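You operate a simulated robot arm through the tools that you are given. There is no shell and no other tool. Be economical: measure what you need, move in short steps, check, and stop when the job is done.

Carry out the task below with a simulated robot arm. There is one attempt and no reset: what you move stays moved.

JOB
Put the wrench bar on the tree end away on the vise end.

Only the result counts: the job must be done as asked and must still hold three seconds after the hand-in. Knocking over, shifting, dropping, spilling or breaking anything else fails it.

ROBOT AND FRAMES
A 6-joint arm with a two-finger parallel gripper, fixed in place. Base frame: the origin is at the foot of the arm, x ahead of it, y to its left, z up; the work surface is at about z = 0.95. Readings come in m, degrees, newtons and seconds.
With the tool pointing down near the work surface it reaches from about 0.22 to 0.62 m from the base axis. Its first joint turns from -66.0 to 66.0 degrees. Payload 2.7 kg.
Tool frame: the origin (TCP) lies between the finger pads and is the grasp point; the fingertips stand 0.023 m ahead of it; z points along the fingers, y is the line along which they close. Largest opening 0.094 m; finger width 0.038, thickness 0.01; the body of the gripper, 0.054 by 0.096 m, starts 0.039 m behind the TCP.
Orientation is told as [roll, pitch, yaw] about the base's x, y, z axes, in that order, counted from this pose: with the fingers straight down and closing along the base's y, the tool's x points along the base's -x, its y along +y and its z along -z.

CONTROLS
- The arm moves only by the tool arm_command. Its arguments are lists of equal length, an entry for each row: "xyz": the shift along the base's x, y, z in units of 50 mm (1.0 is 50 mm), a list of three; "turn": the turn, a rotation vector about the base's x, y, z in units of 5 degrees (1.0 is 5 degrees), a list of three; "claw": the gripper command, from -1 (shut) to 1 (fully open), values between in proportion. In form: {"xyz": [[dx, dy, dz], ...], "turn": [[wx, wy, wz], ...], "claw": [claw, ...]}. A call has 1 to 12 rows; each row shifts and turns the commanded pose from where the row before left it. A call with a number of a shift or a turn outside -1 to 1 is refused whole. Rows are played at 5 a second. More than 0.05 m and 8.6 degrees between two rows, or a gripper value outside its range, and nothing of the call is played. Where a pose cannot be reached the arm comes as near as it can. A force on the tool above 40 N (or 10 N above the force at the start of the call, whichever is more), or a blocked arm, ends the call early, and 0.2 s more pass. The fingers move at their own pace (about 0.045 m/s each) and stop on an object; they squeeze with about 35 N. The grip force told is the motor's: it shows also when the fingers shut on nothing. Time passes only in rows, and 0.2 s behind the last, so rows that do not move let the fingers close. The reply holds the time, the measured pose of the TCP, the force on the tool along the base axes, the opening and the grip force, in the units named above and with some noise.
- Cameras (640 x 400 px; columns grow to the right, rows downward): "scene" is fixed at [0.0696, -0.4462, 1.3868]; the picture's right is [0.68, -0.74, 0.00], its down [-0.57, -0.52, -0.64] and it looks along [0.47, 0.43, -0.77] (base axes); focal length 236 px, centre (320, 200). "wrist" rides on the gripper at [0.086, 0.016, -0.074] in the tool frame; the picture's right is [-0.18, 0.98, 0.00], its down [-0.58, -0.11, -0.81] and it looks along [-0.79, -0.15, 0.59] (tool axes); focal length 243 px, centre (320, 200). There is no depth. A picture from a camera that has moved, and an enlarged one, comes with that camera's place and axes in the base frame and with its lens. The place of the scene camera against the robot may be out by one fixed shift of up to 0.012 m in any direction.
- capture(camera): a new picture of that camera. No time passes.
- enlarge(camera, box): a new picture of the part [left, top, right, bottom] of that camera's present view, enlarged. No time passes.
- finish_job(): hands the job in; it is judged then, once.

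Go step by step. Nothing tells you positions but the pictures and the camera data: compare them with the known pose of the tool, close in by small moves and look again before you grip or let go. The budget is 90 turns and 42 pictures, counting those below and the enlarged ones. Unless the task says otherwise, let go and move clear before handing in, and close with one line.

The tools are called after "Emit:" as a command line: name --argument value ..., lists and objects as JSON in quotes. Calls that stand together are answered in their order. arm_command: Moves the arm, as the interface text tells. Its arguments: {"type":"object","properties":{"xyz":{"type":"array","items":{"type":"array","items":{"type":"number"}}},"turn":{"type":"array","items":{"type":"array","items":{"type":"number"}}},"claw":{"type":"array","items":{"type":"number"}}},"required":["xyz","turn","claw"]} The other tools are called the same way: capture (camera) takes a picture; enlarge (camera, box) takes an enlarged picture of a part of a camera's view; finish_job () hands the job in.

At the start:

```text
time_s: 0.0
tcp_pos: [0.2746, -0.2246, 1.174]
orientation: [0.0, -0.1, 0.1]
contact_force: [-0.6, 0.9, -0.5]
grip_width: 0.094
gripper_force: 0.0
```

scene: 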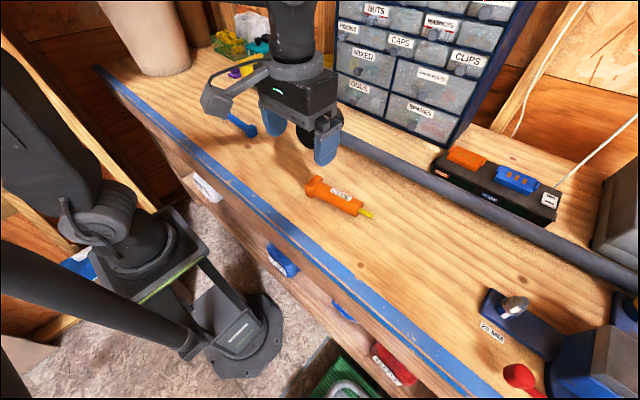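
wrist: 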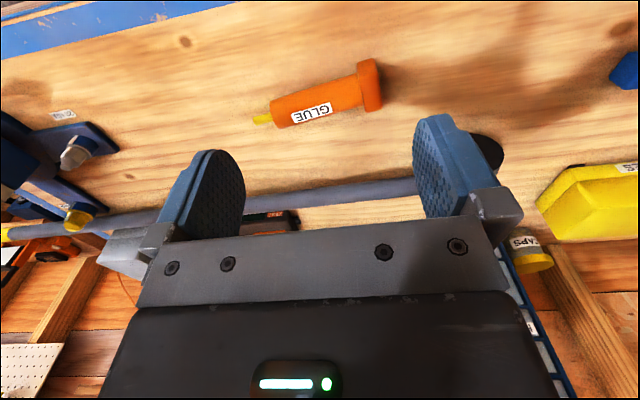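

I see a bench with a glue bottle, a bar along the rear, a power strip and a vise at the right. I need a closer look to identify the wrench bar, the tree end and the vise end.

Emit:
enlarge --camera "scene" --box '[180, 0, 400, 140]'

Emit:
enlarge --camera "scene" --box '[420, 240, 640, 400]'

Emit:
enlarge --camera "wrist" --box '[0, 80, 320, 280]'

```text
2.86 times, centred on (290, 70) of scene
camera zoom: at [0.0696, -0.4462, 1.3868], right [0.68, -0.74, 0.0], down [-0.57, -0.52, -0.64], along [0.47, 0.43, -0.77], focal length 674 px, centre (406, 571)
```

zoom: 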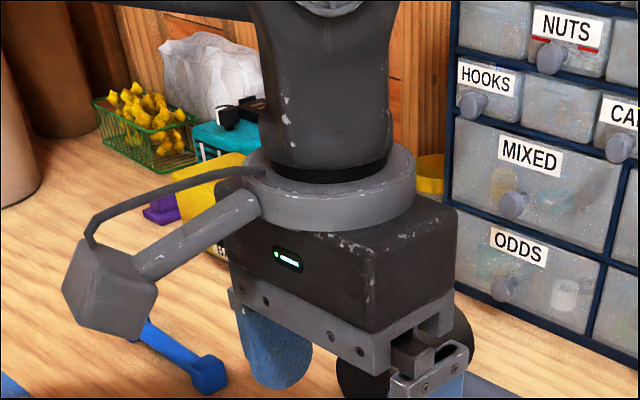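

```text
2.50 times, centred on (530, 320) of scene
camera zoom: at [0.0696, -0.4462, 1.3868], right [0.68, -0.74, 0.0], down [-0.57, -0.52, -0.64], along [0.47, 0.43, -0.77], focal length 589 px, centre (-205, -100)
```

zoom: 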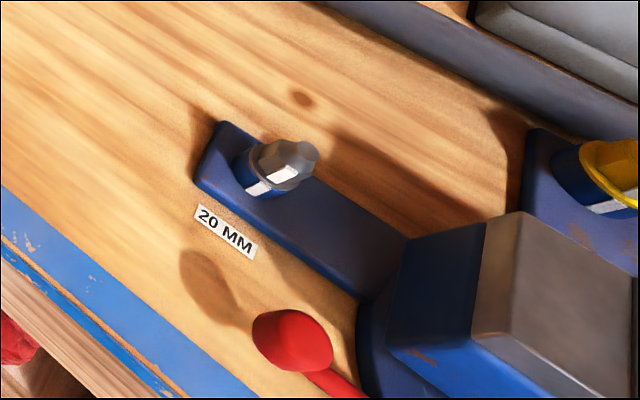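

```text
2.00 times, centred on (160, 180) of wrist
camera zoom: at [0.1882, -0.2077, 1.2483], right [0.18, 0.98, 0.0], down [0.58, -0.11, 0.81], along [0.79, -0.15, -0.59], focal length 485 px, centre (640, 240)
```

zoom: 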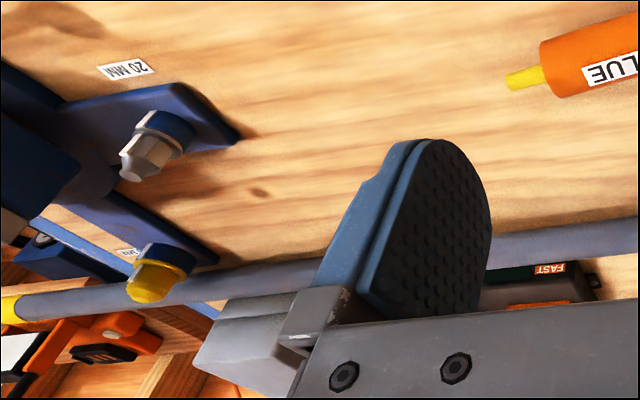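

The vise end is at -y, with labelled hex posts; a blue bar lies at about (0.40, 0.19), partly hidden by the gripper. I'll raise the tool and turn it to look towards +y.

Emit:
arm_command --xyz '[[0, 0, 0.5], [0, 0.5, 0.5], [0, 0.5, 0.5], [0, 0.5, 0], [0, 0.5, 0], [0, 0, 0], [0, 0, 0], [0, 0, 0], [0, 0, 0], [0, 0, 0]]' --turn '[[0, 0, 1], [0, 0, 1], [0, 0, 1], [0, 0, 1], [0, 0, 1], [0, 0, 1], [0, 0, 1], [0, 0, 1], [0, 0, 1], [0, 0, 1]]' --claw '[1, 1, 1, 1, 1, 1, 1, 1, 1, 1]'

Emit:
capture --camera "wrist"

Emit:
capture --camera "scene"

```text
time_s: 2.2
tcp_pos: [0.2751, -0.1238, 1.2489]
orientation: [0.0, 0.0, 50.1]
contact_force: [0.6, -0.4, 0.3]
grip_width: 0.094
gripper_force: 0.1
```

```text
36 pictures are left
camera wrist: at [0.2071, -0.1801, 1.3232], right [-0.64, 0.77, 0.0], down [0.46, 0.38, 0.81], along [0.62, 0.51, -0.59], focal length 243 px, centre (320, 200)
```

wrist: 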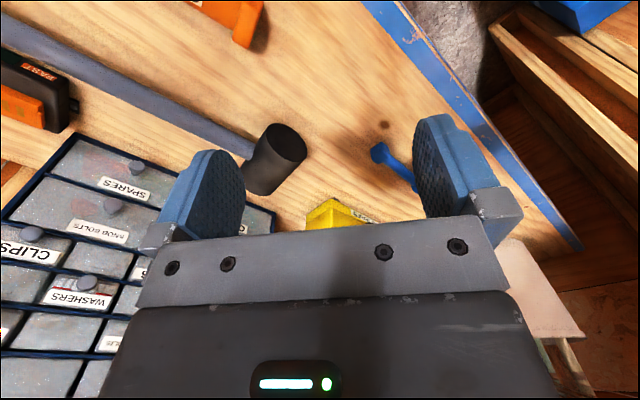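

```text
35 pictures are left
```

scene: 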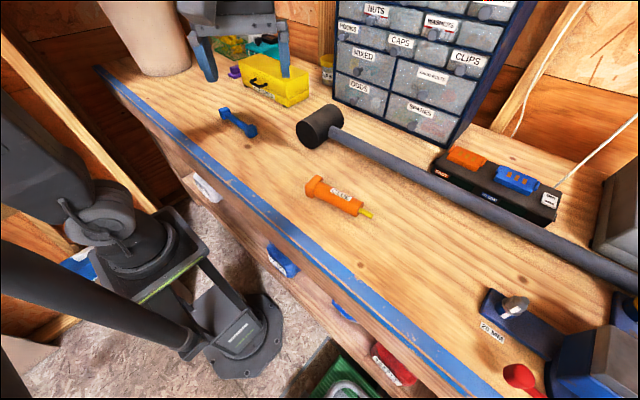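

The blue bar is now in full view near (240,120), with a long mallet-like bar at the rear. I'll zoom in on both ends.

Emit:
enlarge --camera "scene" --box '[180, 40, 340, 160]'

Emit:
enlarge --camera "wrist" --box '[320, 100, 480, 220]'

Emit:
enlarge --camera "scene" --box '[460, 270, 640, 400]'

```text
3.33 times, centred on (260, 100) of scene
camera zoom: at [0.0696, -0.4462, 1.3868], right [0.68, -0.74, 0.0], down [-0.57, -0.52, -0.64], along [0.47, 0.43, -0.77], focal length 786 px, centre (520, 533)
```

zoom: 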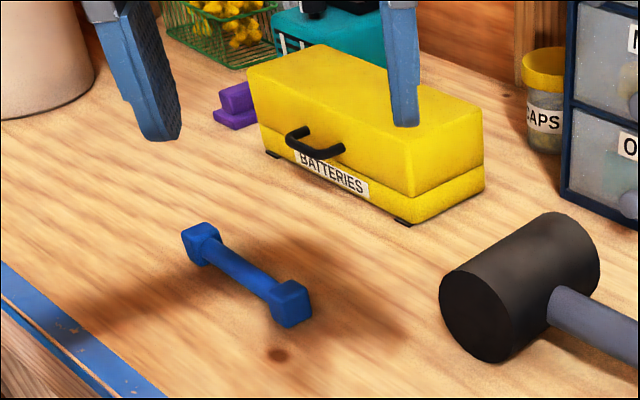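

```text
3.33 times, centred on (400, 160) of wrist
camera zoom: at [0.2071, -0.1801, 1.3232], right [-0.64, 0.77, 0.0], down [0.46, 0.38, 0.81], along [0.62, 0.51, -0.59], focal length 809 px, centre (53, 333)
```

zoom: 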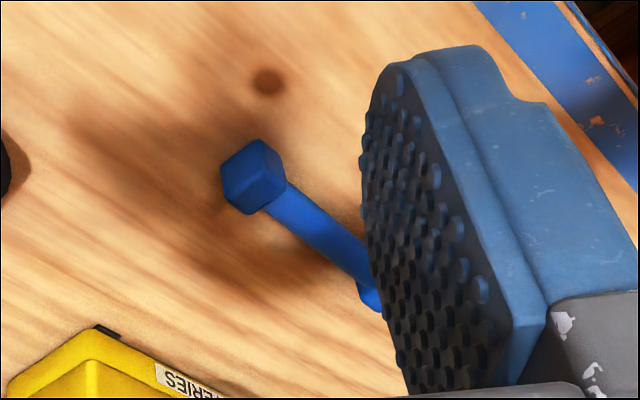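

```text
3.08 times, centred on (550, 335) of scene
camera zoom: at [0.0696, -0.4462, 1.3868], right [0.68, -0.74, 0.0], down [-0.57, -0.52, -0.64], along [0.47, 0.43, -0.77], focal length 725 px, centre (-388, -215)
```

zoom: 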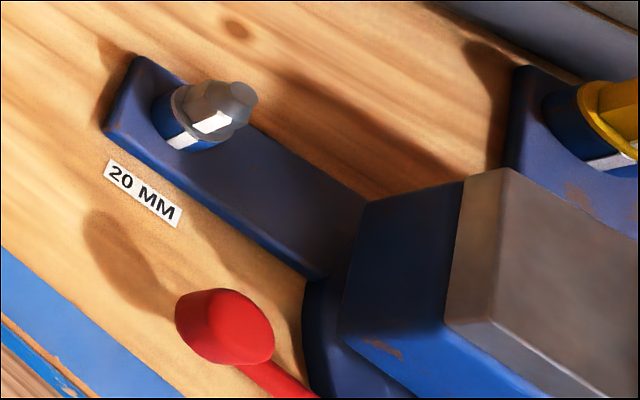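

The blue dumbbell-shaped bar may be the wrench bar, but I haven't yet seen a tree or a matching stowing place. I'll look further round both ends.

Emit:
arm_command --xyz '[[0, 0.8, 0], [0, 0.8, 0], [0, 0.8, 0], [0, 0.8, 0], [0, 0.8, 0], [0, 0, 0], [0, 0, 0], [0, 0, 0]]' --turn '[[0, 0, 1], [0, 0, 1], [0, 0, 1], [0, 0, 1], [0, 0, 1], [0, 0, 1], [0, 0, 1], [0, 0, 0]]' --claw '[1, 1, 1, 1, 1, 1, 1, 1]'

Emit:
capture --camera "wrist"

```text
time_s: 4.0
tcp_pos: [0.2744, 0.076, 1.249]
orientation: [0.0, 0.0, 85.0]
contact_force: [-0.6, 0.6, 0.1]
grip_width: 0.0939
gripper_force: 0.0
```

```text
31 pictures are left
camera wrist: at [0.2507, -0.009, 1.3233], right [-0.96, 0.27, 0.0], down [0.16, 0.57, 0.81], along [0.22, 0.78, -0.59], focal length 243 px, centre (320, 200)
```

wrist: 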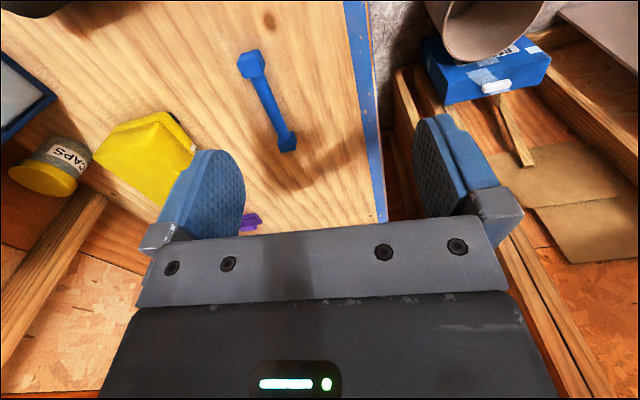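

The bar lies at the +y end. Next I zoom in on it, then look over the vise end from above.

Emit:
enlarge --camera "wrist" --box '[210, 20, 350, 180]'

Emit:
arm_command --xyz '[[0, -0.9, 0], [0, -0.9, 0], [0, -0.9, 0], [0, -0.9, 0], [0, -0.9, 0], [0, -0.9, 0], [0, -0.6, 0], [0, 0, 0], [0, 0, 0], [0, 0, 0], [0, 0, 0], [0, 0, 0]]' --turn '[[0, 0, -1.5], [0, 0, -1], [0, 0, -1], [0, 0, -1], [0, 0, -1], [0, 0, -1], [0, 0, -1], [0, 0, -1], [0, 0, -1], [0, 0, -1], [0, 0, -1], [0, 0, -1]]' --claw '[1, 1, 1, 1, 1, 1, 1, 1, 1, 1, 1, 1]'

```text
2.50 times, centred on (280, 100) of wrist
camera zoom: at [0.2507, -0.009, 1.3233], right [-0.96, 0.27, 0.0], down [0.16, 0.57, 0.81], along [0.22, 0.78, -0.59], focal length 606 px, centre (420, 450)
```

zoom: 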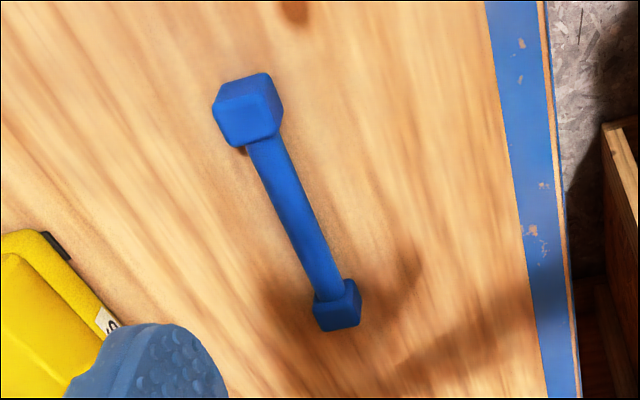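

```text
refused: -1.5 is not a number from -1 to 1
```

The bar has a larger and a smaller end block. Now I'll turn to the vise end.

Emit:
arm_command --xyz '[[0, -0.9, 0], [0, -0.9, 0], [0, -0.9, 0], [0, -0.9, 0], [0, -0.9, 0], [0, -0.9, 0], [0, -0.6, 0], [0, 0, 0], [0, 0, 0], [0, 0, 0], [0, 0, 0], [0, 0, 0]]' --turn '[[0, 0, -1], [0, 0, -1], [0, 0, -1], [0, 0, -1], [0, 0, -1], [0, 0, -1], [0, 0, -1], [0, 0, -1], [0, 0, -1], [0, 0, -1], [0, 0, -1], [0, 0, -1]]' --claw '[1, 1, 1, 1, 1, 1, 1, 1, 1, 1, 1, 1]'

Emit:
arm_command --xyz '[[0, 0, 0], [0, 0, 0], [0, 0, 0], [0, 0, 0], [0, 0, 0], [0, 0, 0], [0, 0, 0], [0, 0, 0], [0, 0, 0], [0, 0, 0], [0, 0, 0], [0, 0, 0]]' --turn '[[0, 0, -1], [0, 0, -1], [0, 0, -1], [0, 0, -1], [0, 0, -1], [0, 0, -1], [0, 0, -1], [0, 0, -1], [0, 0, -1], [0, 0, -1], [0, 0, -1], [0, 0, -1]]' --claw '[1, 1, 1, 1, 1, 1, 1, 1, 1, 1, 1, 1]'

Emit:
capture --camera "wrist"

```text
time_s: 6.6
tcp_pos: [0.2755, -0.224, 1.249]
orientation: [0.0, 0.0, 24.9]
contact_force: [-0.9, 0.5, -0.5]
grip_width: 0.094
gripper_force: 0.1
```

```text
time_s: 9.2
tcp_pos: [0.2735, -0.2235, 1.2495]
orientation: [0.0, 0.0, -35.1]
contact_force: [0.1, -0.3, 0.0]
grip_width: 0.0941
gripper_force: 0.2
```

```text
29 pictures are left
camera wrist: at [0.2132, -0.1609, 1.3235], right [0.72, 0.7, 0.0], down [0.41, -0.42, 0.81], along [0.56, -0.58, -0.59], focal length 243 px, centre (320, 200)
```

wrist: 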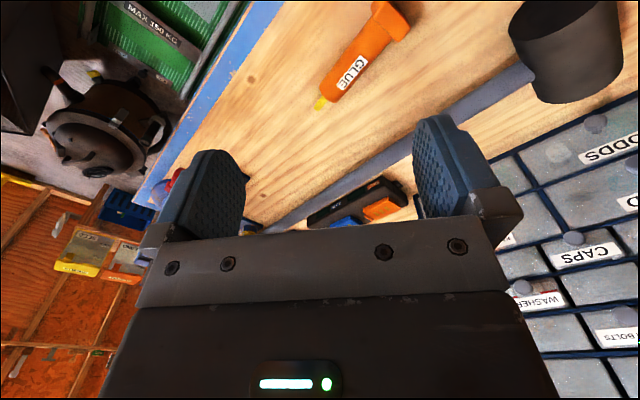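

The left finger hides the vise, so I'll shift towards it and yaw back a little.

Emit:
arm_command --xyz '[[0.1, -0.5, 0], [0.1, -0.5, 0], [0.1, -0.5, 0], [0.1, -0.5, 0], [0.1, -0.5, 0], [0, 0, 0]]' --turn '[[0, 0, 1], [0, 0, 1], [0, 0, 1], [0, 0, 1], [0, 0, 1], [0, 0, 0]]' --claw '[1, 1, 1, 1, 1, 1]'

Emit:
capture --camera "wrist"

```text
time_s: 10.6
tcp_pos: [0.2996, -0.3495, 1.2503]
orientation: [0.0, 0.0, -9.9]
contact_force: [0.6, -0.9, 0.7]
grip_width: 0.0942
gripper_force: 0.1
```

```text
28 pictures are left
camera wrist: at [0.2166, -0.3179, 1.3236], right [0.35, 0.94, 0.0], down [0.55, -0.21, 0.81], along [0.76, -0.28, -0.59], focal length 243 px, centre (320, 200)
```

wrist: 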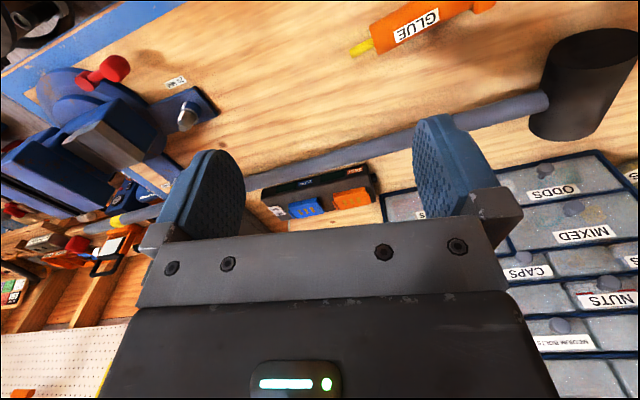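

Emit:
enlarge --camera "wrist" --box '[0, 40, 240, 200]'

Emit:
arm_command --xyz '[[0, 0, 0], [0, 0, 0], [0, 0, 0], [0, 0, 0]]' --turn '[[0, 0, 1], [0, 0, 1], [0, 0, 1], [0, 0, 1]]' --claw '[1, 1, 1, 1]'

Emit:
enlarge --camera "wrist" --box '[0, 40, 240, 200]'

```text
2.50 times, centred on (120, 120) of wrist
camera zoom: at [0.2166, -0.3179, 1.3236], right [0.35, 0.94, 0.0], down [0.55, -0.21, 0.81], along [0.76, -0.28, -0.59], focal length 606 px, centre (820, 400)
```

zoom: 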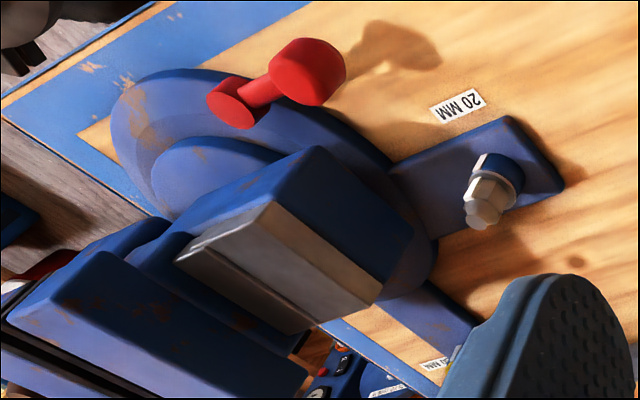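

```text
time_s: 11.6
tcp_pos: [0.3001, -0.3484, 1.2491]
orientation: [0.1, -0.1, 10.2]
contact_force: [-0.4, 0.0, 0.7]
grip_width: 0.094
gripper_force: 0.1
```

```text
2.50 times, centred on (120, 120) of wrist
camera zoom: at [0.212, -0.3483, 1.3231], right [0.01, 1.0, 0.0], down [0.59, 0.0, 0.81], along [0.81, -0.01, -0.59], focal length 606 px, centre (820, 400)
```

zoom: 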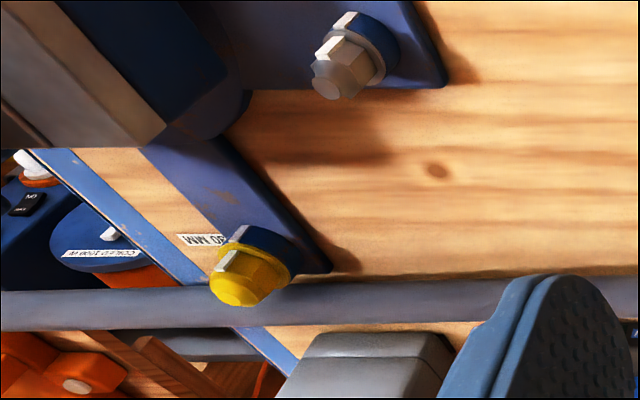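

The posts are bolts holding the vise down, labelled 20 MM and 30 MM. I'll now check the bench front and the left end for labels that name the storage places.

Emit:
enlarge --camera "scene" --box '[160, 150, 480, 400]'

Emit:
capture --camera "scene"

```text
1.60 times, centred on (320, 275) of scene
camera zoom: at [0.0696, -0.4462, 1.3868], right [0.68, -0.74, 0.0], down [-0.57, -0.52, -0.64], along [0.47, 0.43, -0.77], focal length 377 px, centre (320, 80)
```

zoom: 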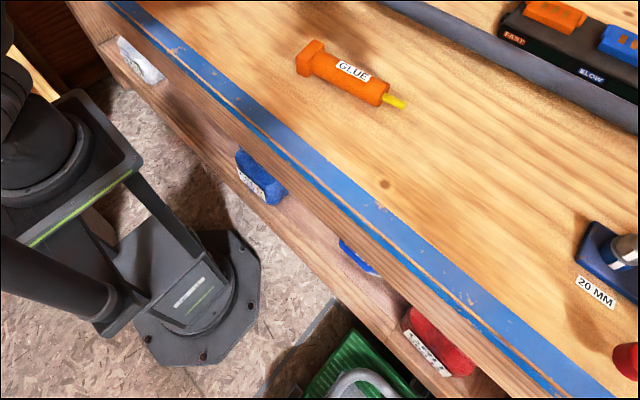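

```text
24 pictures are left
```

scene: 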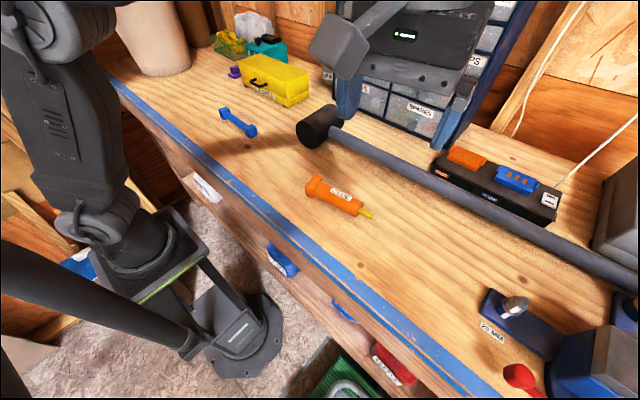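

The bench front carries coloured tags with labels; I'll try to read them.

Emit:
enlarge --camera "scene" --box '[255, 230, 425, 395]'

Emit:
enlarge --camera "scene" --box '[180, 165, 240, 210]'

```text
2.42 times, centred on (340, 312) of scene
camera zoom: at [0.0696, -0.4462, 1.3868], right [0.68, -0.74, 0.0], down [-0.57, -0.52, -0.64], along [0.47, 0.43, -0.77], focal length 571 px, centre (272, -73)
```

zoom: 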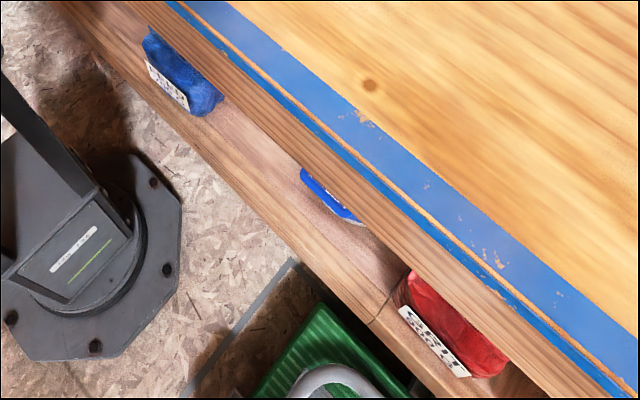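

```text
8.89 times, centred on (210, 188) of scene
camera zoom: at [0.0696, -0.4462, 1.3868], right [0.68, -0.74, 0.0], down [-0.57, -0.52, -0.64], along [0.47, 0.43, -0.77], focal length 2095 px, centre (1298, 311)
```

zoom: 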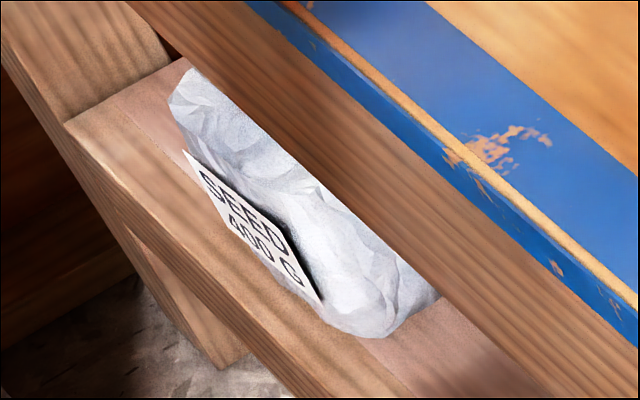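

Those are bags on a lower shelf (SEED, GRIT) and not relevant. I'll tilt the wrist camera up to see the wall and anything above the vise end.

Emit:
arm_command --xyz '[[0, 0.5, 0], [0, 0.5, 0], [0, 0.5, 0], [0, 0.5, 0], [0, 0, 0], [0, 0, 0]]' --turn '[[0, 0, -1], [0, 0, -1], [0, 0, -1], [0, 0, -1], [0, 0, -1], [0, 0, -1]]' --claw '[1, 1, 1, 1, 1, 1]'

Emit:
arm_command --xyz '[[0, 0, 0], [0, 0, 0], [0, 0, 0], [0, 0, 0], [0, 0, 0], [0, 0, 0], [0, 0, 0], [0, 0, 0], [0, 0, 0]]' --turn '[[-0.51, -0.86, 0], [-0.51, -0.86, 0], [-0.51, -0.86, 0], [-0.51, -0.86, 0], [-0.51, -0.86, 0], [-0.51, -0.86, 0], [-0.51, -0.86, 0], [-0.51, -0.86, 0], [0, 0, 0]]' --claw '[1, 1, 1, 1, 1, 1, 1, 1, 1]'

Emit:
capture --camera "wrist"

```text
time_s: 13.0
tcp_pos: [0.3, -0.2493, 1.2485]
orientation: [0.0, 0.0, -20.1]
contact_force: [-0.3, 0.0, -0.1]
grip_width: 0.0941
gripper_force: 0.1
```

```text
time_s: 15.0
tcp_pos: [0.3002, -0.2495, 1.2488]
orientation: [-9.0, -39.3, -16.8]
contact_force: [-0.3, 0.3, 0.9]
grip_width: 0.094
gripper_force: 0.1
```

```text
21 pictures are left
camera wrist: at [0.2002, -0.1901, 1.2491], right [0.51, 0.86, 0.0], down [-0.06, 0.04, 1.0], along [0.86, -0.51, 0.07], focal length 243 px, centre (320, 200)
```

wrist: 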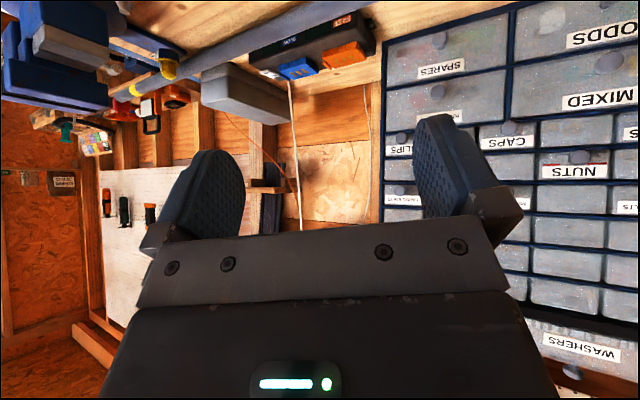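

There are several small items behind the vise and a sign on the wall. Zooming in.

Emit:
enlarge --camera "wrist" --box '[0, 0, 260, 162]'

Emit:
enlarge --camera "wrist" --box '[0, 120, 200, 245]'

```text
2.46 times, centred on (130, 81) of wrist
camera zoom: at [0.2002, -0.1901, 1.2491], right [0.51, 0.86, 0.0], down [-0.06, 0.04, 1.0], along [0.86, -0.51, 0.07], focal length 597 px, centre (788, 493)
```

zoom: 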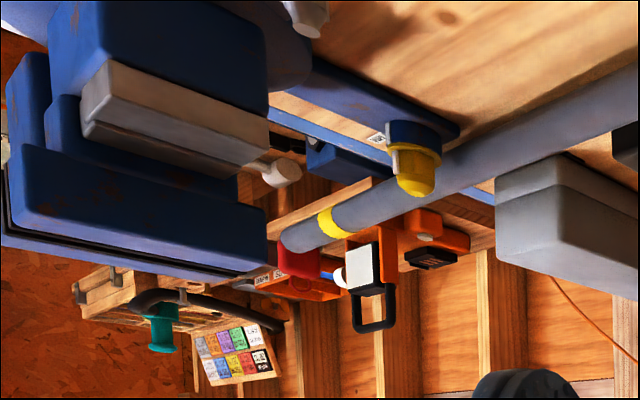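

```text
3.20 times, centred on (100, 182) of wrist
camera zoom: at [0.2002, -0.1901, 1.2491], right [0.51, 0.86, 0.0], down [-0.06, 0.04, 1.0], along [0.86, -0.51, 0.07], focal length 776 px, centre (1024, 256)
```

zoom: 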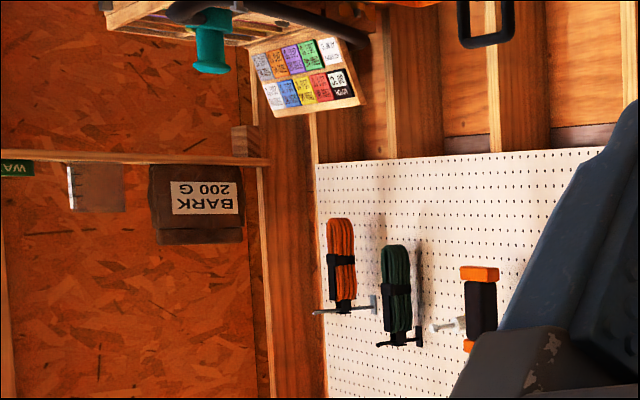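

There's a coloured chart on the wall that may be a legend. I'll read it.

Emit:
enlarge --camera "wrist" --box '[76, 128, 116, 158]'

```text
13.33 times, centred on (96, 143) of wrist
camera zoom: at [0.2002, -0.1901, 1.2491], right [0.51, 0.86, 0.0], down [-0.06, 0.04, 1.0], along [0.86, -0.51, 0.07], focal length 3235 px, centre (3307, 960)
```

zoom: 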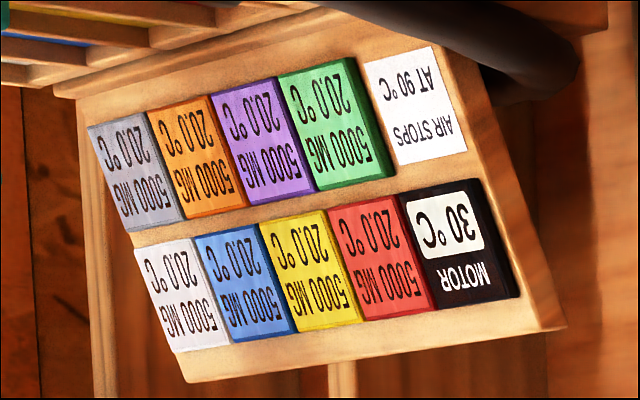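

That chart is unrelated. I'll look at the other (+y) end at the same raised angle to find the "tree".

Emit:
arm_command --xyz '[[0, 0.4, 0], [0, 0.4, 0], [0, 0.4, 0], [0, 0.4, 0], [0, 0.4, 0], [0, 0.4, 0], [0, 0.4, 0], [0, 0.4, 0], [0, 0.4, 0], [0, 0.4, 0], [0, 0.4, 0], [0, 0.4, 0]]' --turn '[[0, 0, 1], [0, 0, 1], [0, 0, 1], [0, 0, 1], [0, 0, 1], [0, 0, 1], [0, 0, 1], [0, 0, 1], [0, 0, 1], [0, 0, 1], [0, 0, 1], [0, 0, 1]]' --claw '[1, 1, 1, 1, 1, 1, 1, 1, 1, 1, 1, 1]'

Emit:
arm_command --xyz '[[0, 0, 0], [0, 0, 0], [0, 0, 0], [0, 0, 0], [0, 0, 0], [0, 0, 0]]' --turn '[[0, 0, 1], [0, 0, 1], [0, 0, 1], [0, 0, 1], [0, 0, 1], [0, 0, 0]]' --claw '[1, 1, 1, 1, 1, 1]'

Emit:
capture --camera "wrist"

```text
time_s: 17.6
tcp_pos: [0.3006, -0.0091, 1.2486]
orientation: [-8.9, -39.2, 43.4]
contact_force: [-0.1, 0.3, 1.0]
grip_width: 0.094
gripper_force: 0.0
```

```text
time_s: 19.0
tcp_pos: [0.2996, -0.0098, 1.2495]
orientation: [-8.9, -39.2, 68.2]
contact_force: [-0.1, 0.4, 0.2]
grip_width: 0.0939
gripper_force: 0.1
```

```text
17 pictures are left
camera wrist: at [0.2327, -0.103, 1.2494], right [-0.81, 0.58, 0.0], down [-0.04, -0.05, 1.0], along [0.58, 0.81, 0.07], focal length 243 px, centre (320, 200)
```

wrist: 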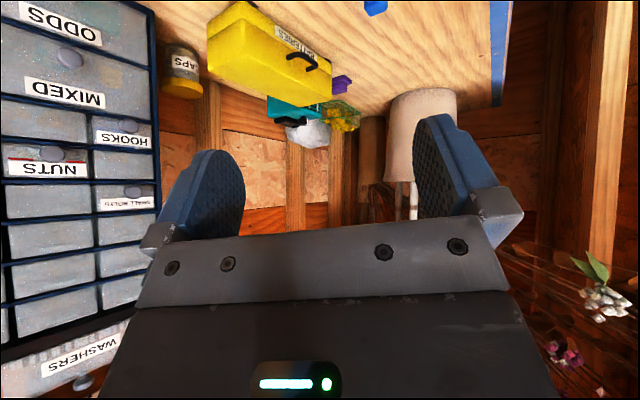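

Potted plants at the +y end make it the "tree end", so the blue bar is the wrench bar there. I'll bring the tool back upright and look at the bar closely.

Emit:
arm_command --xyz '[[0.15, 0.2, -0.25], [0.15, 0.2, -0.25], [0.15, 0.2, -0.25], [0.15, 0.2, -0.25], [0.15, 0.2, -0.25], [0.15, 0.2, -0.25], [0.15, 0.2, -0.25], [0.15, 0.2, -0.25], [0, 0, 0]]' --turn '[[-0.81, 0.58, 0], [-0.81, 0.58, 0], [-0.81, 0.58, 0], [-0.81, 0.58, 0], [-0.81, 0.58, 0], [-0.81, 0.58, 0], [-0.81, 0.58, 0], [-0.81, 0.58, 0], [0, 0, 0]]' --claw '[1, 1, 1, 1, 1, 1, 1, 1, 1]'

Emit:
capture --camera "wrist"

```text
time_s: 21.0
tcp_pos: [0.3605, 0.0723, 1.1495]
orientation: [-0.1, -0.1, 65.0]
contact_force: [-0.1, 0.0, -0.1]
grip_width: 0.0941
gripper_force: 0.1
```

```text
16 pictures are left
camera wrist: at [0.3082, 0.0, 1.2232], right [-0.81, 0.58, 0.0], down [0.34, 0.48, 0.81], along [0.47, 0.66, -0.59], focal length 243 px, centre (320, 200)
```

wrist: 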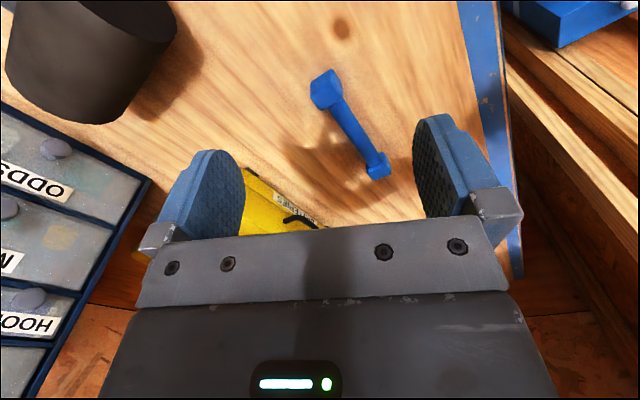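

The bar runs along y at x≈0.39, from y≈0.12 (large block) to y≈0.265 (small block). I'll zoom in on it for details.

Emit:
enlarge --camera "wrist" --box '[290, 50, 418, 200]'

```text
2.67 times, centred on (354, 125) of wrist
camera zoom: at [0.3082, 0.0, 1.2232], right [-0.81, 0.58, 0.0], down [0.34, 0.48, 0.81], along [0.47, 0.66, -0.59], focal length 647 px, centre (229, 400)
```

zoom: 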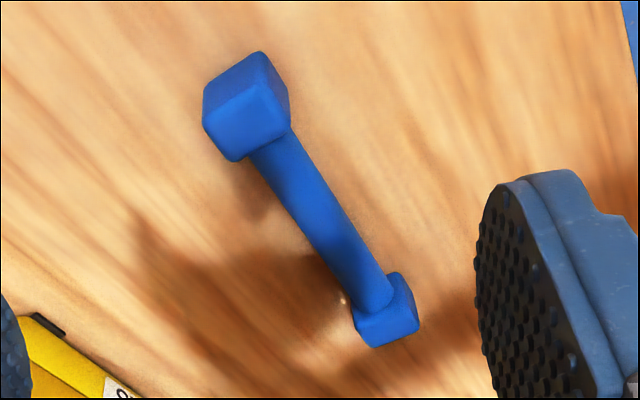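

It is a plain bar with square end blocks and no sockets. Before gripping I want a clear view of the vise end to find where it belongs.

Emit:
arm_command --xyz '[[-0.16, 0, 0.5], [-0.16, 0, 0.5], [-0.16, -0.9, 0.5], [-0.16, -0.9, 0.5], [-0.16, -0.9, 0], [-0.16, -0.9, 0], [-0.16, -0.9, 0], [-0.16, -0.9, 0], [-0.16, -0.9, 0], [-0.16, -0.9, 0], [0, -0.9, 0], [0, -0.9, 0]]' --turn '[[0, 0, -1], [0, 0, -1], [0, 0, -1], [0, 0, -1], [0, 0, -1], [0, 0, -1], [0, 0, -1], [0, 0, -1], [0, 0, -1], [0, 0, -1], [0, 0, -1], [0, 0, -1]]' --claw '[1, 1, 1, 1, 1, 1, 1, 1, 1, 1, 1, 1]'

Emit:
arm_command --xyz '[[0, -0.5, 0], [0, -0.4, 0], [0, 0, 0], [0, 0, 0], [0, 0, 0], [0, 0, 0], [0, 0, 0], [0, 0, 0], [0, 0, 0], [0, 0, 0], [0, 0, 0], [0, 0, 0]]' --turn '[[0, 0, -1], [0, 0, -1], [0, 0, -1], [0, 0, -1], [0, 0, -1], [0, 0, -1], [0, 0, -1], [0, 0, -1], [0, 0, -1], [0, 0, -1], [0, 0, -1], [0, 0, 0]]' --claw '[1, 1, 1, 1, 1, 1, 1, 1, 1, 1, 1, 1]'

Emit:
capture --camera "wrist"

```text
refused: row 3 steps farther than a row can; nothing moved
```

```text
time_s: 23.6
tcp_pos: [0.3605, 0.0259, 1.1495]
orientation: [-0.1, -0.3, 9.9]
contact_force: [0.3, -0.6, -0.6]
grip_width: 0.0941
gripper_force: 0.1
```

```text
14 pictures are left
camera wrist: at [0.2712, 0.0271, 1.2232], right [0.01, 1.0, 0.0], down [0.59, -0.01, 0.81], along [0.81, -0.01, -0.59], focal length 243 px, centre (320, 200)
```

wrist: 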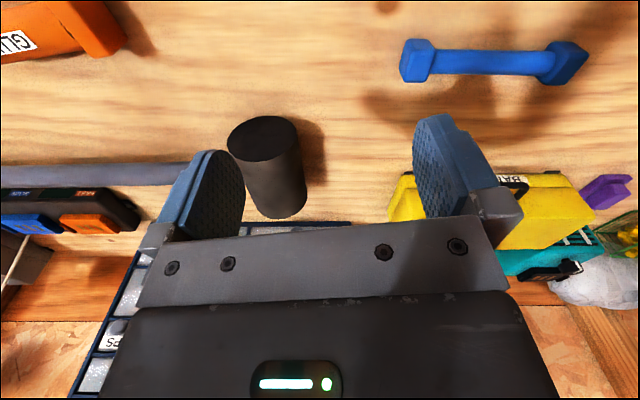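

The first call was refused because its steps were too long, so only the second was played and nothing was touched. I now have a clean view of the bar: centre about (0.39, 0.20), lying along y. On to the vise end with shorter steps.

Emit:
arm_command --xyz '[[-0.16, 0, 0.5], [-0.16, 0, 0.5], [-0.16, -0.8, 0.5], [-0.16, -0.8, 0.5], [-0.16, -0.9, 0], [-0.16, -0.9, 0], [-0.16, -0.9, 0], [-0.16, -0.9, 0], [-0.16, -0.9, 0], [-0.16, -0.9, 0], [0, -0.9, 0], [0, -0.9, 0]]' --turn '[[0, 0, -1], [0, 0, -1], [0, 0, -1], [0, 0, -1], [0, 0, -1], [0, 0, -1], [0, 0, -1], [0, 0, -1], [0, 0, -1], [0, 0, -1], [0, 0, -1], [0, 0, -1]]' --claw '[1, 1, 1, 1, 1, 1, 1, 1, 1, 1, 1, 1]'

Emit:
capture --camera "wrist"

```text
time_s: 26.2
tcp_pos: [0.2802, -0.4131, 1.2496]
orientation: [-0.1, -0.1, -50.0]
contact_force: [0.0, -0.7, 0.5]
grip_width: 0.0941
gripper_force: 0.0
```

```text
13 pictures are left
camera wrist: at [0.2366, -0.3367, 1.3227], right [0.87, 0.49, 0.0], down [0.29, -0.51, 0.81], along [0.4, -0.7, -0.59], focal length 243 px, centre (320, 200)
```

wrist: 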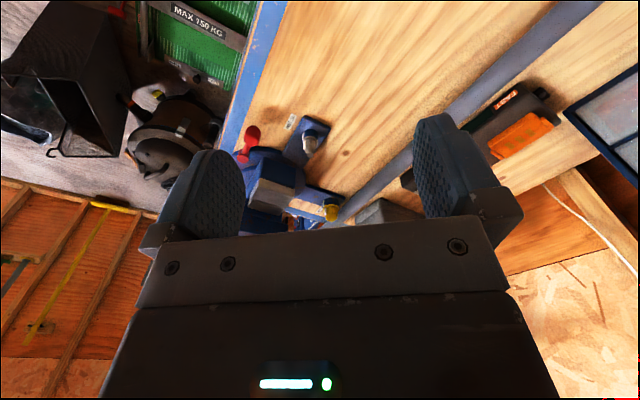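

The vise is in view between the fingers; zooming in.

Emit:
enlarge --camera "wrist" --box '[220, 90, 420, 235]'

```text
2.76 times, centred on (320, 162) of wrist
camera zoom: at [0.2366, -0.3367, 1.3227], right [0.87, 0.49, 0.0], down [0.29, -0.51, 0.81], along [0.4, -0.7, -0.59], focal length 669 px, centre (320, 303)
```

zoom: 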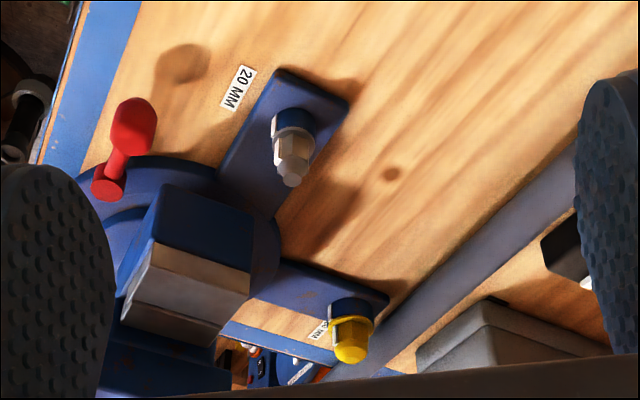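

Apart from the vise bolts, the vise end is bare bench with no holder in reach. So I'll lay the bar on the free bench just in front of the vise, at about (0.36, -0.45). First I go back over the bar with the fingers closing along x.

Emit:
arm_command --xyz '[[0.1, 0.6, 0], [0.1, 0.6, 0], [0.1, 0.6, 0], [0.1, 0.6, 0], [0.1, 0.6, 0], [0.1, 0.6, 0], [0.1, 0.6, 0], [0.1, 0.6, 0], [0.1, 0.6, 0], [0.1, 0.6, 0], [0.1, 0.6, 0], [0.1, 0.6, 0]]' --turn '[[0, 0, 1], [0, 0, 1], [0, 0, 1], [0, 0, 1], [0, 0, 1], [0, 0, 1], [0, 0, 1], [0, 0, 1], [0, 0, 1], [0, 0, 1], [0, 0, 1], [0, 0, 1]]' --claw '[1, 1, 1, 1, 1, 1, 1, 1, 1, 1, 1, 1]'

Emit:
arm_command --xyz '[[0.09, 0.46, 0], [0.09, 0.46, 0], [0.09, 0.46, 0], [0.09, 0.46, 0], [0.09, 0.46, 0], [0.09, 0.46, -0.2], [0.09, 0.46, -0.4], [0.09, 0.46, -0.4], [0.09, 0.46, -0.4], [0.09, 0.46, -0.4], [0.09, 0.46, -0.4], [0, 0, -0.2]]' --turn '[[0, 0, 1], [0, 0, 1], [0, 0, 1], [0, 0, 1], [0, 0, 1], [0, 0, 1], [0, 0, 1], [0, 0, 1], [0, 0, 1], [0, 0, 1], [0, 0, 1], [0, 0, 1]]' --claw '[1, 1, 1, 1, 1, 1, 1, 1, 1, 1, 1, 1]'

Emit:
arm_command --xyz '[[0, 0, 0], [0, 0, 0], [0, 0, 0], [0, 0, 0], [0, 0, 0]]' --turn '[[0, 0, 1], [0, 0, 1], [0, 0, 1], [0, 0, 1], [0, 0, 0]]' --claw '[1, 1, 1, 1, 1]'

Emit:
capture --camera "wrist"

```text
time_s: 28.8
tcp_pos: [0.3397, -0.0547, 1.2499]
orientation: [-0.1, -0.2, 10.1]
contact_force: [0.2, 0.7, 0.6]
grip_width: 0.094
gripper_force: 0.0
```

```text
time_s: 31.4
tcp_pos: [0.3894, 0.1988, 1.1266]
orientation: [-0.2, -0.2, 70.2]
contact_force: [-0.2, -0.5, 0.1]
grip_width: 0.0943
gripper_force: 0.0
```

```text
time_s: 32.6
tcp_pos: [0.3895, 0.1992, 1.1283]
orientation: [0.0, -0.2, 90.2]
contact_force: [0.8, 0.3, 0.8]
grip_width: 0.0942
gripper_force: 0.0
```

```text
11 pictures are left
camera wrist: at [0.3731, 0.1125, 1.2031], right [-0.98, 0.18, 0.0], down [0.11, 0.58, 0.81], along [0.15, 0.79, -0.59], focal length 243 px, centre (320, 200)
```

wrist: 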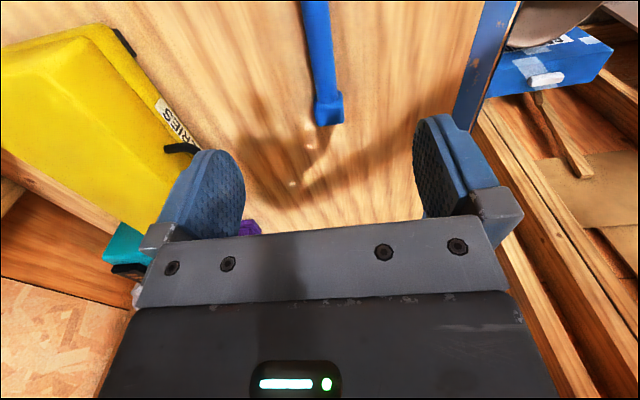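

The bar is centred between the fingers at x≈0.392, with its middle at y≈0.20. I'll lower straight down over the shaft.

Emit:
arm_command --xyz '[[0.05, 0, -0.6], [0, 0, -0.6], [0, 0, -0.6], [0, 0, -0.5], [0, 0, -0.3], [0, 0, -0.2], [0, 0, -0.2], [0, 0, 0]]' --turn '[[0, 0, 0], [0, 0, 0], [0, 0, 0], [0, 0, 0], [0, 0, 0], [0, 0, 0], [0, 0, 0], [0, 0, 0]]' --claw '[1, 1, 1, 1, 1, 1, 1, 1]'

Emit:
capture --camera "scene"

```text
time_s: 34.4
tcp_pos: [0.3927, 0.1989, 0.9792]
orientation: [-0.2, -0.3, 90.2]
contact_force: [1.7, 0.6, -0.3]
grip_width: 0.094
gripper_force: 0.1
```

```text
10 pictures are left
```

scene: 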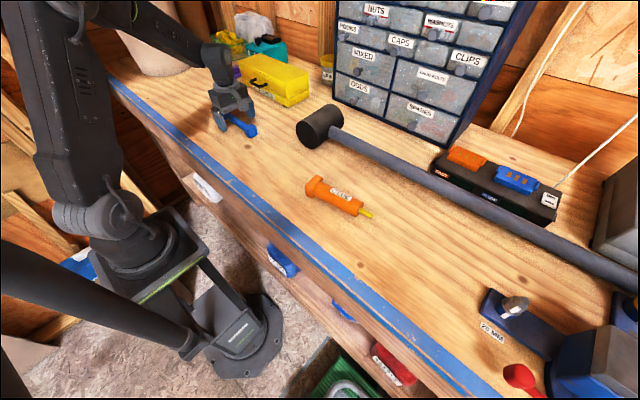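

The fingers straddle the shaft. I'll close and then lift a little.

Emit:
arm_command --xyz '[[0, 0, 0], [0, 0, 0], [0, 0, 0], [0, 0, 0], [0, 0, 0], [0, 0, 0], [0, 0, 0], [0, 0, 0]]' --turn '[[0, 0, 0], [0, 0, 0], [0, 0, 0], [0, 0, 0], [0, 0, 0], [0, 0, 0], [0, 0, 0], [0, 0, 0]]' --claw '[-1, -1, -1, -1, -1, -1, -1, -1]'

Emit:
arm_command --xyz '[[0, 0, 0.2], [0, 0, 0.3], [0, 0, 0.5], [0, 0, 0.5], [0, 0, 0.5], [0, 0, 0]]' --turn '[[0, 0, 0], [0, 0, 0], [0, 0, 0], [0, 0, 0], [0, 0, 0], [0, 0, 0]]' --claw '[-1, -1, -1, -1, -1, -1]'

Emit:
capture --camera "wrist"

```text
time_s: 36.2
tcp_pos: [0.3927, 0.1995, 0.9794]
orientation: [-0.1, -0.2, 90.1]
contact_force: [-0.7, 0.7, 2.2]
grip_width: 0.0209
gripper_force: 35.2
```

```text
time_s: 37.6
tcp_pos: [0.3926, 0.1985, 1.0789]
orientation: [-0.1, -0.2, 90.1]
contact_force: [0.2, 1.4, -1.4]
grip_width: 0.021
gripper_force: 34.9
```

```text
9 pictures are left
camera wrist: at [0.3763, 0.1125, 1.1535], right [-0.98, 0.18, 0.0], down [0.11, 0.58, 0.81], along [0.15, 0.79, -0.59], focal length 243 px, centre (320, 200)
```

wrist: 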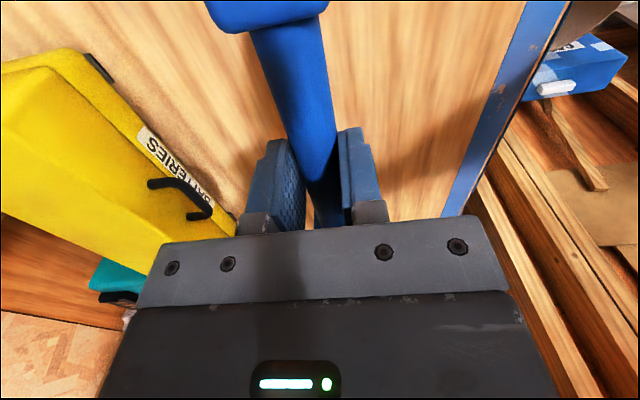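

The bar is held (21 mm shaft) and lifted clear. Now I carry it high to the vise end, turning it to lie along x.

Emit:
arm_command --xyz '[[0, 0, 0.8], [0, 0, 0.7], [-0.03, -0.7, 0], [-0.03, -0.7, 0], [-0.03, -0.7, 0], [-0.03, -0.7, 0], [-0.03, -0.7, 0], [-0.03, -0.7, 0], [-0.03, -0.7, 0], [-0.03, -0.7, 0], [-0.03, -0.7, 0], [-0.03, -0.7, 0]]' --turn '[[0, 0, 0], [0, 0, 0], [0, 0, -1], [0, 0, -1], [0, 0, -1], [0, 0, -1], [0, 0, -1], [0, 0, -1], [0, 0, -1], [0, 0, -1], [0, 0, -1], [0, 0, -1]]' --claw '[-1, -1, -1, -1, -1, -1, -1, -1, -1, -1, -1, -1]'

Emit:
arm_command --xyz '[[-0.04, -0.7, 0], [-0.04, -0.7, 0], [-0.04, -0.7, 0], [-0.04, -0.7, 0], [-0.04, -0.7, 0], [-0.04, -0.7, 0], [-0.04, -0.6, 0], [-0.04, -0.2, 0], [0, 0, 0]]' --turn '[[0, 0, -1], [0, 0, -1], [0, 0, -1], [0, 0, -1], [0, 0, -1], [0, 0, -1], [0, 0, -1], [0, 0, -1], [0, 0, 0]]' --claw '[-1, -1, -1, -1, -1, -1, -1, -1, -1]'

Emit:
capture --camera "scene"

Emit:
capture --camera "wrist"

```text
time_s: 40.2
tcp_pos: [0.3778, -0.1519, 1.1535]
orientation: [-0.1, -0.2, 40.2]
contact_force: [-0.4, 0.5, -1.9]
grip_width: 0.021
gripper_force: 35.1
```

```text
time_s: 42.2
tcp_pos: [0.3628, -0.4003, 1.1543]
orientation: [-0.1, -0.2, -0.1]
contact_force: [1.0, 0.1, -2.2]
grip_width: 0.021
gripper_force: 34.9
```

```text
8 pictures are left
```

scene: 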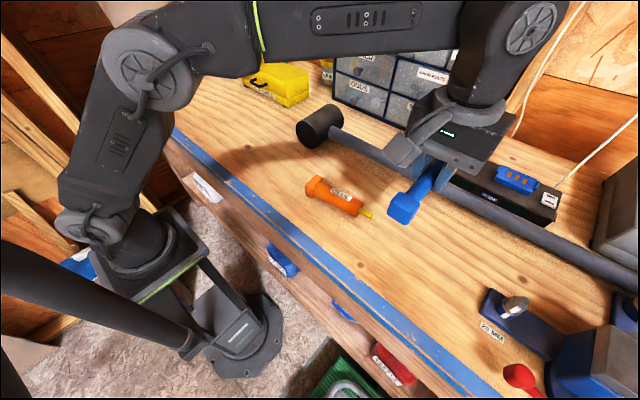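

```text
7 pictures are left
camera wrist: at [0.275, -0.3846, 1.228], right [0.18, 0.98, 0.0], down [0.58, -0.11, 0.81], along [0.79, -0.15, -0.59], focal length 243 px, centre (320, 200)
```

wrist: 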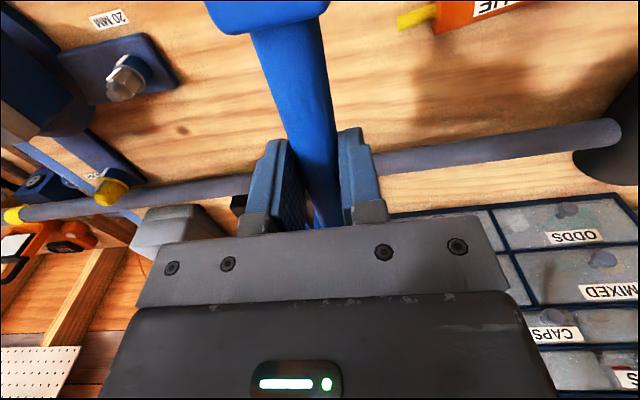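

The bar is held square, along x. The lug tip of the vise is at y≈-0.565 and the long handle behind is at x≈0.51, so (0.36, -0.465) is clear. I'll move there and lower in stages.

Emit:
arm_command --xyz '[[0, -0.5, 0], [0, -0.5, 0], [0, -0.3, 0], [0, 0, -0.5], [0, 0, -0.5], [0, 0, -0.5], [0, 0, -0.5], [0, 0, -0.5], [0, 0, -0.4], [0, 0, 0]]' --turn '[[0, 0, 0], [0, 0, 0], [0, 0, 0], [0, 0, 0], [0, 0, 0], [0, 0, 0], [0, 0, 0], [0, 0, 0], [0, 0, 0], [0, 0, 0]]' --claw '[-1, -1, -1, -1, -1, -1, -1, -1, -1, -1]'

Emit:
capture --camera "scene"

```text
time_s: 44.4
tcp_pos: [0.3598, -0.4581, 1.0089]
orientation: [-0.2, -0.1, 0.1]
contact_force: [-0.4, -0.6, -1.1]
grip_width: 0.0212
gripper_force: 34.9
out of reach, approached as far as the arm can: row 3
```

```text
6 pictures are left
```

scene: 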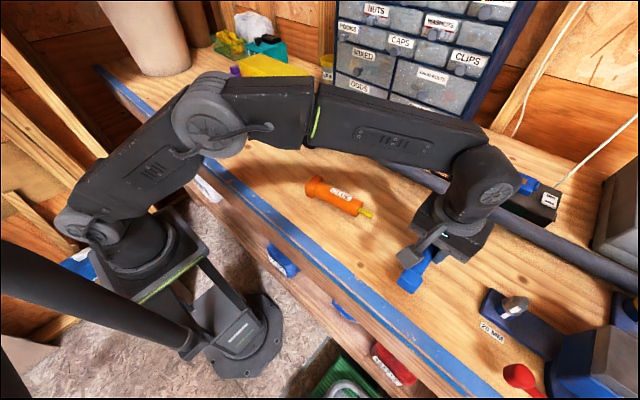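

It is over clear bench next to the vise lug. Lowering the last 3 cm gently.

Emit:
arm_command --xyz '[[0, 0, -0.25], [0, 0, -0.15], [0, 0, -0.1], [0, 0, -0.06], [0, 0, 0]]' --turn '[[0, 0, 0], [0, 0, 0], [0, 0, 0], [0, 0, 0], [0, 0, 0]]' --claw '[-1, -1, -1, -1, -1]'

```text
time_s: 45.6
tcp_pos: [0.361, -0.4584, 0.9801]
orientation: [-0.2, -0.1, 0.1]
contact_force: [0.3, -0.7, -1.9]
grip_width: 0.0207
gripper_force: 34.7
```

Emit:
arm_command --xyz '[[0, 0, -0.03], [0, 0, 0]]' --turn '[[0, 0, 0], [0, 0, 0]]' --claw '[-1, -1]'

Emit:
enlarge --camera "scene" --box '[360, 190, 560, 340]'

```text
time_s: 46.2
tcp_pos: [0.3606, -0.457, 0.9791]
orientation: [-0.1, -0.1, 0.1]
contact_force: [0.1, 0.3, -1.2]
grip_width: 0.0209
gripper_force: 34.7
```

```text
2.67 times, centred on (460, 265) of scene
camera zoom: at [0.0696, -0.4462, 1.3868], right [0.68, -0.74, 0.0], down [-0.57, -0.52, -0.64], along [0.47, 0.43, -0.77], focal length 629 px, centre (-53, 27)
```

zoom: 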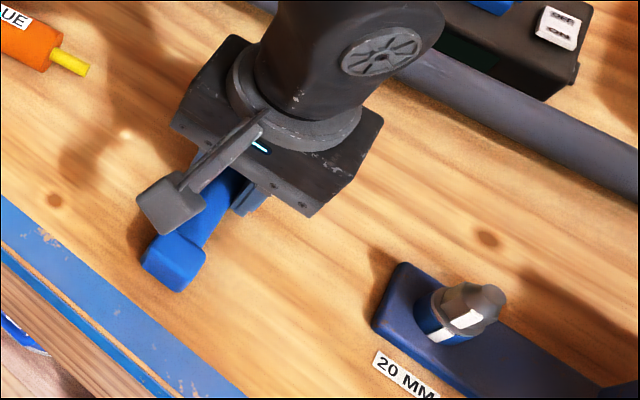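

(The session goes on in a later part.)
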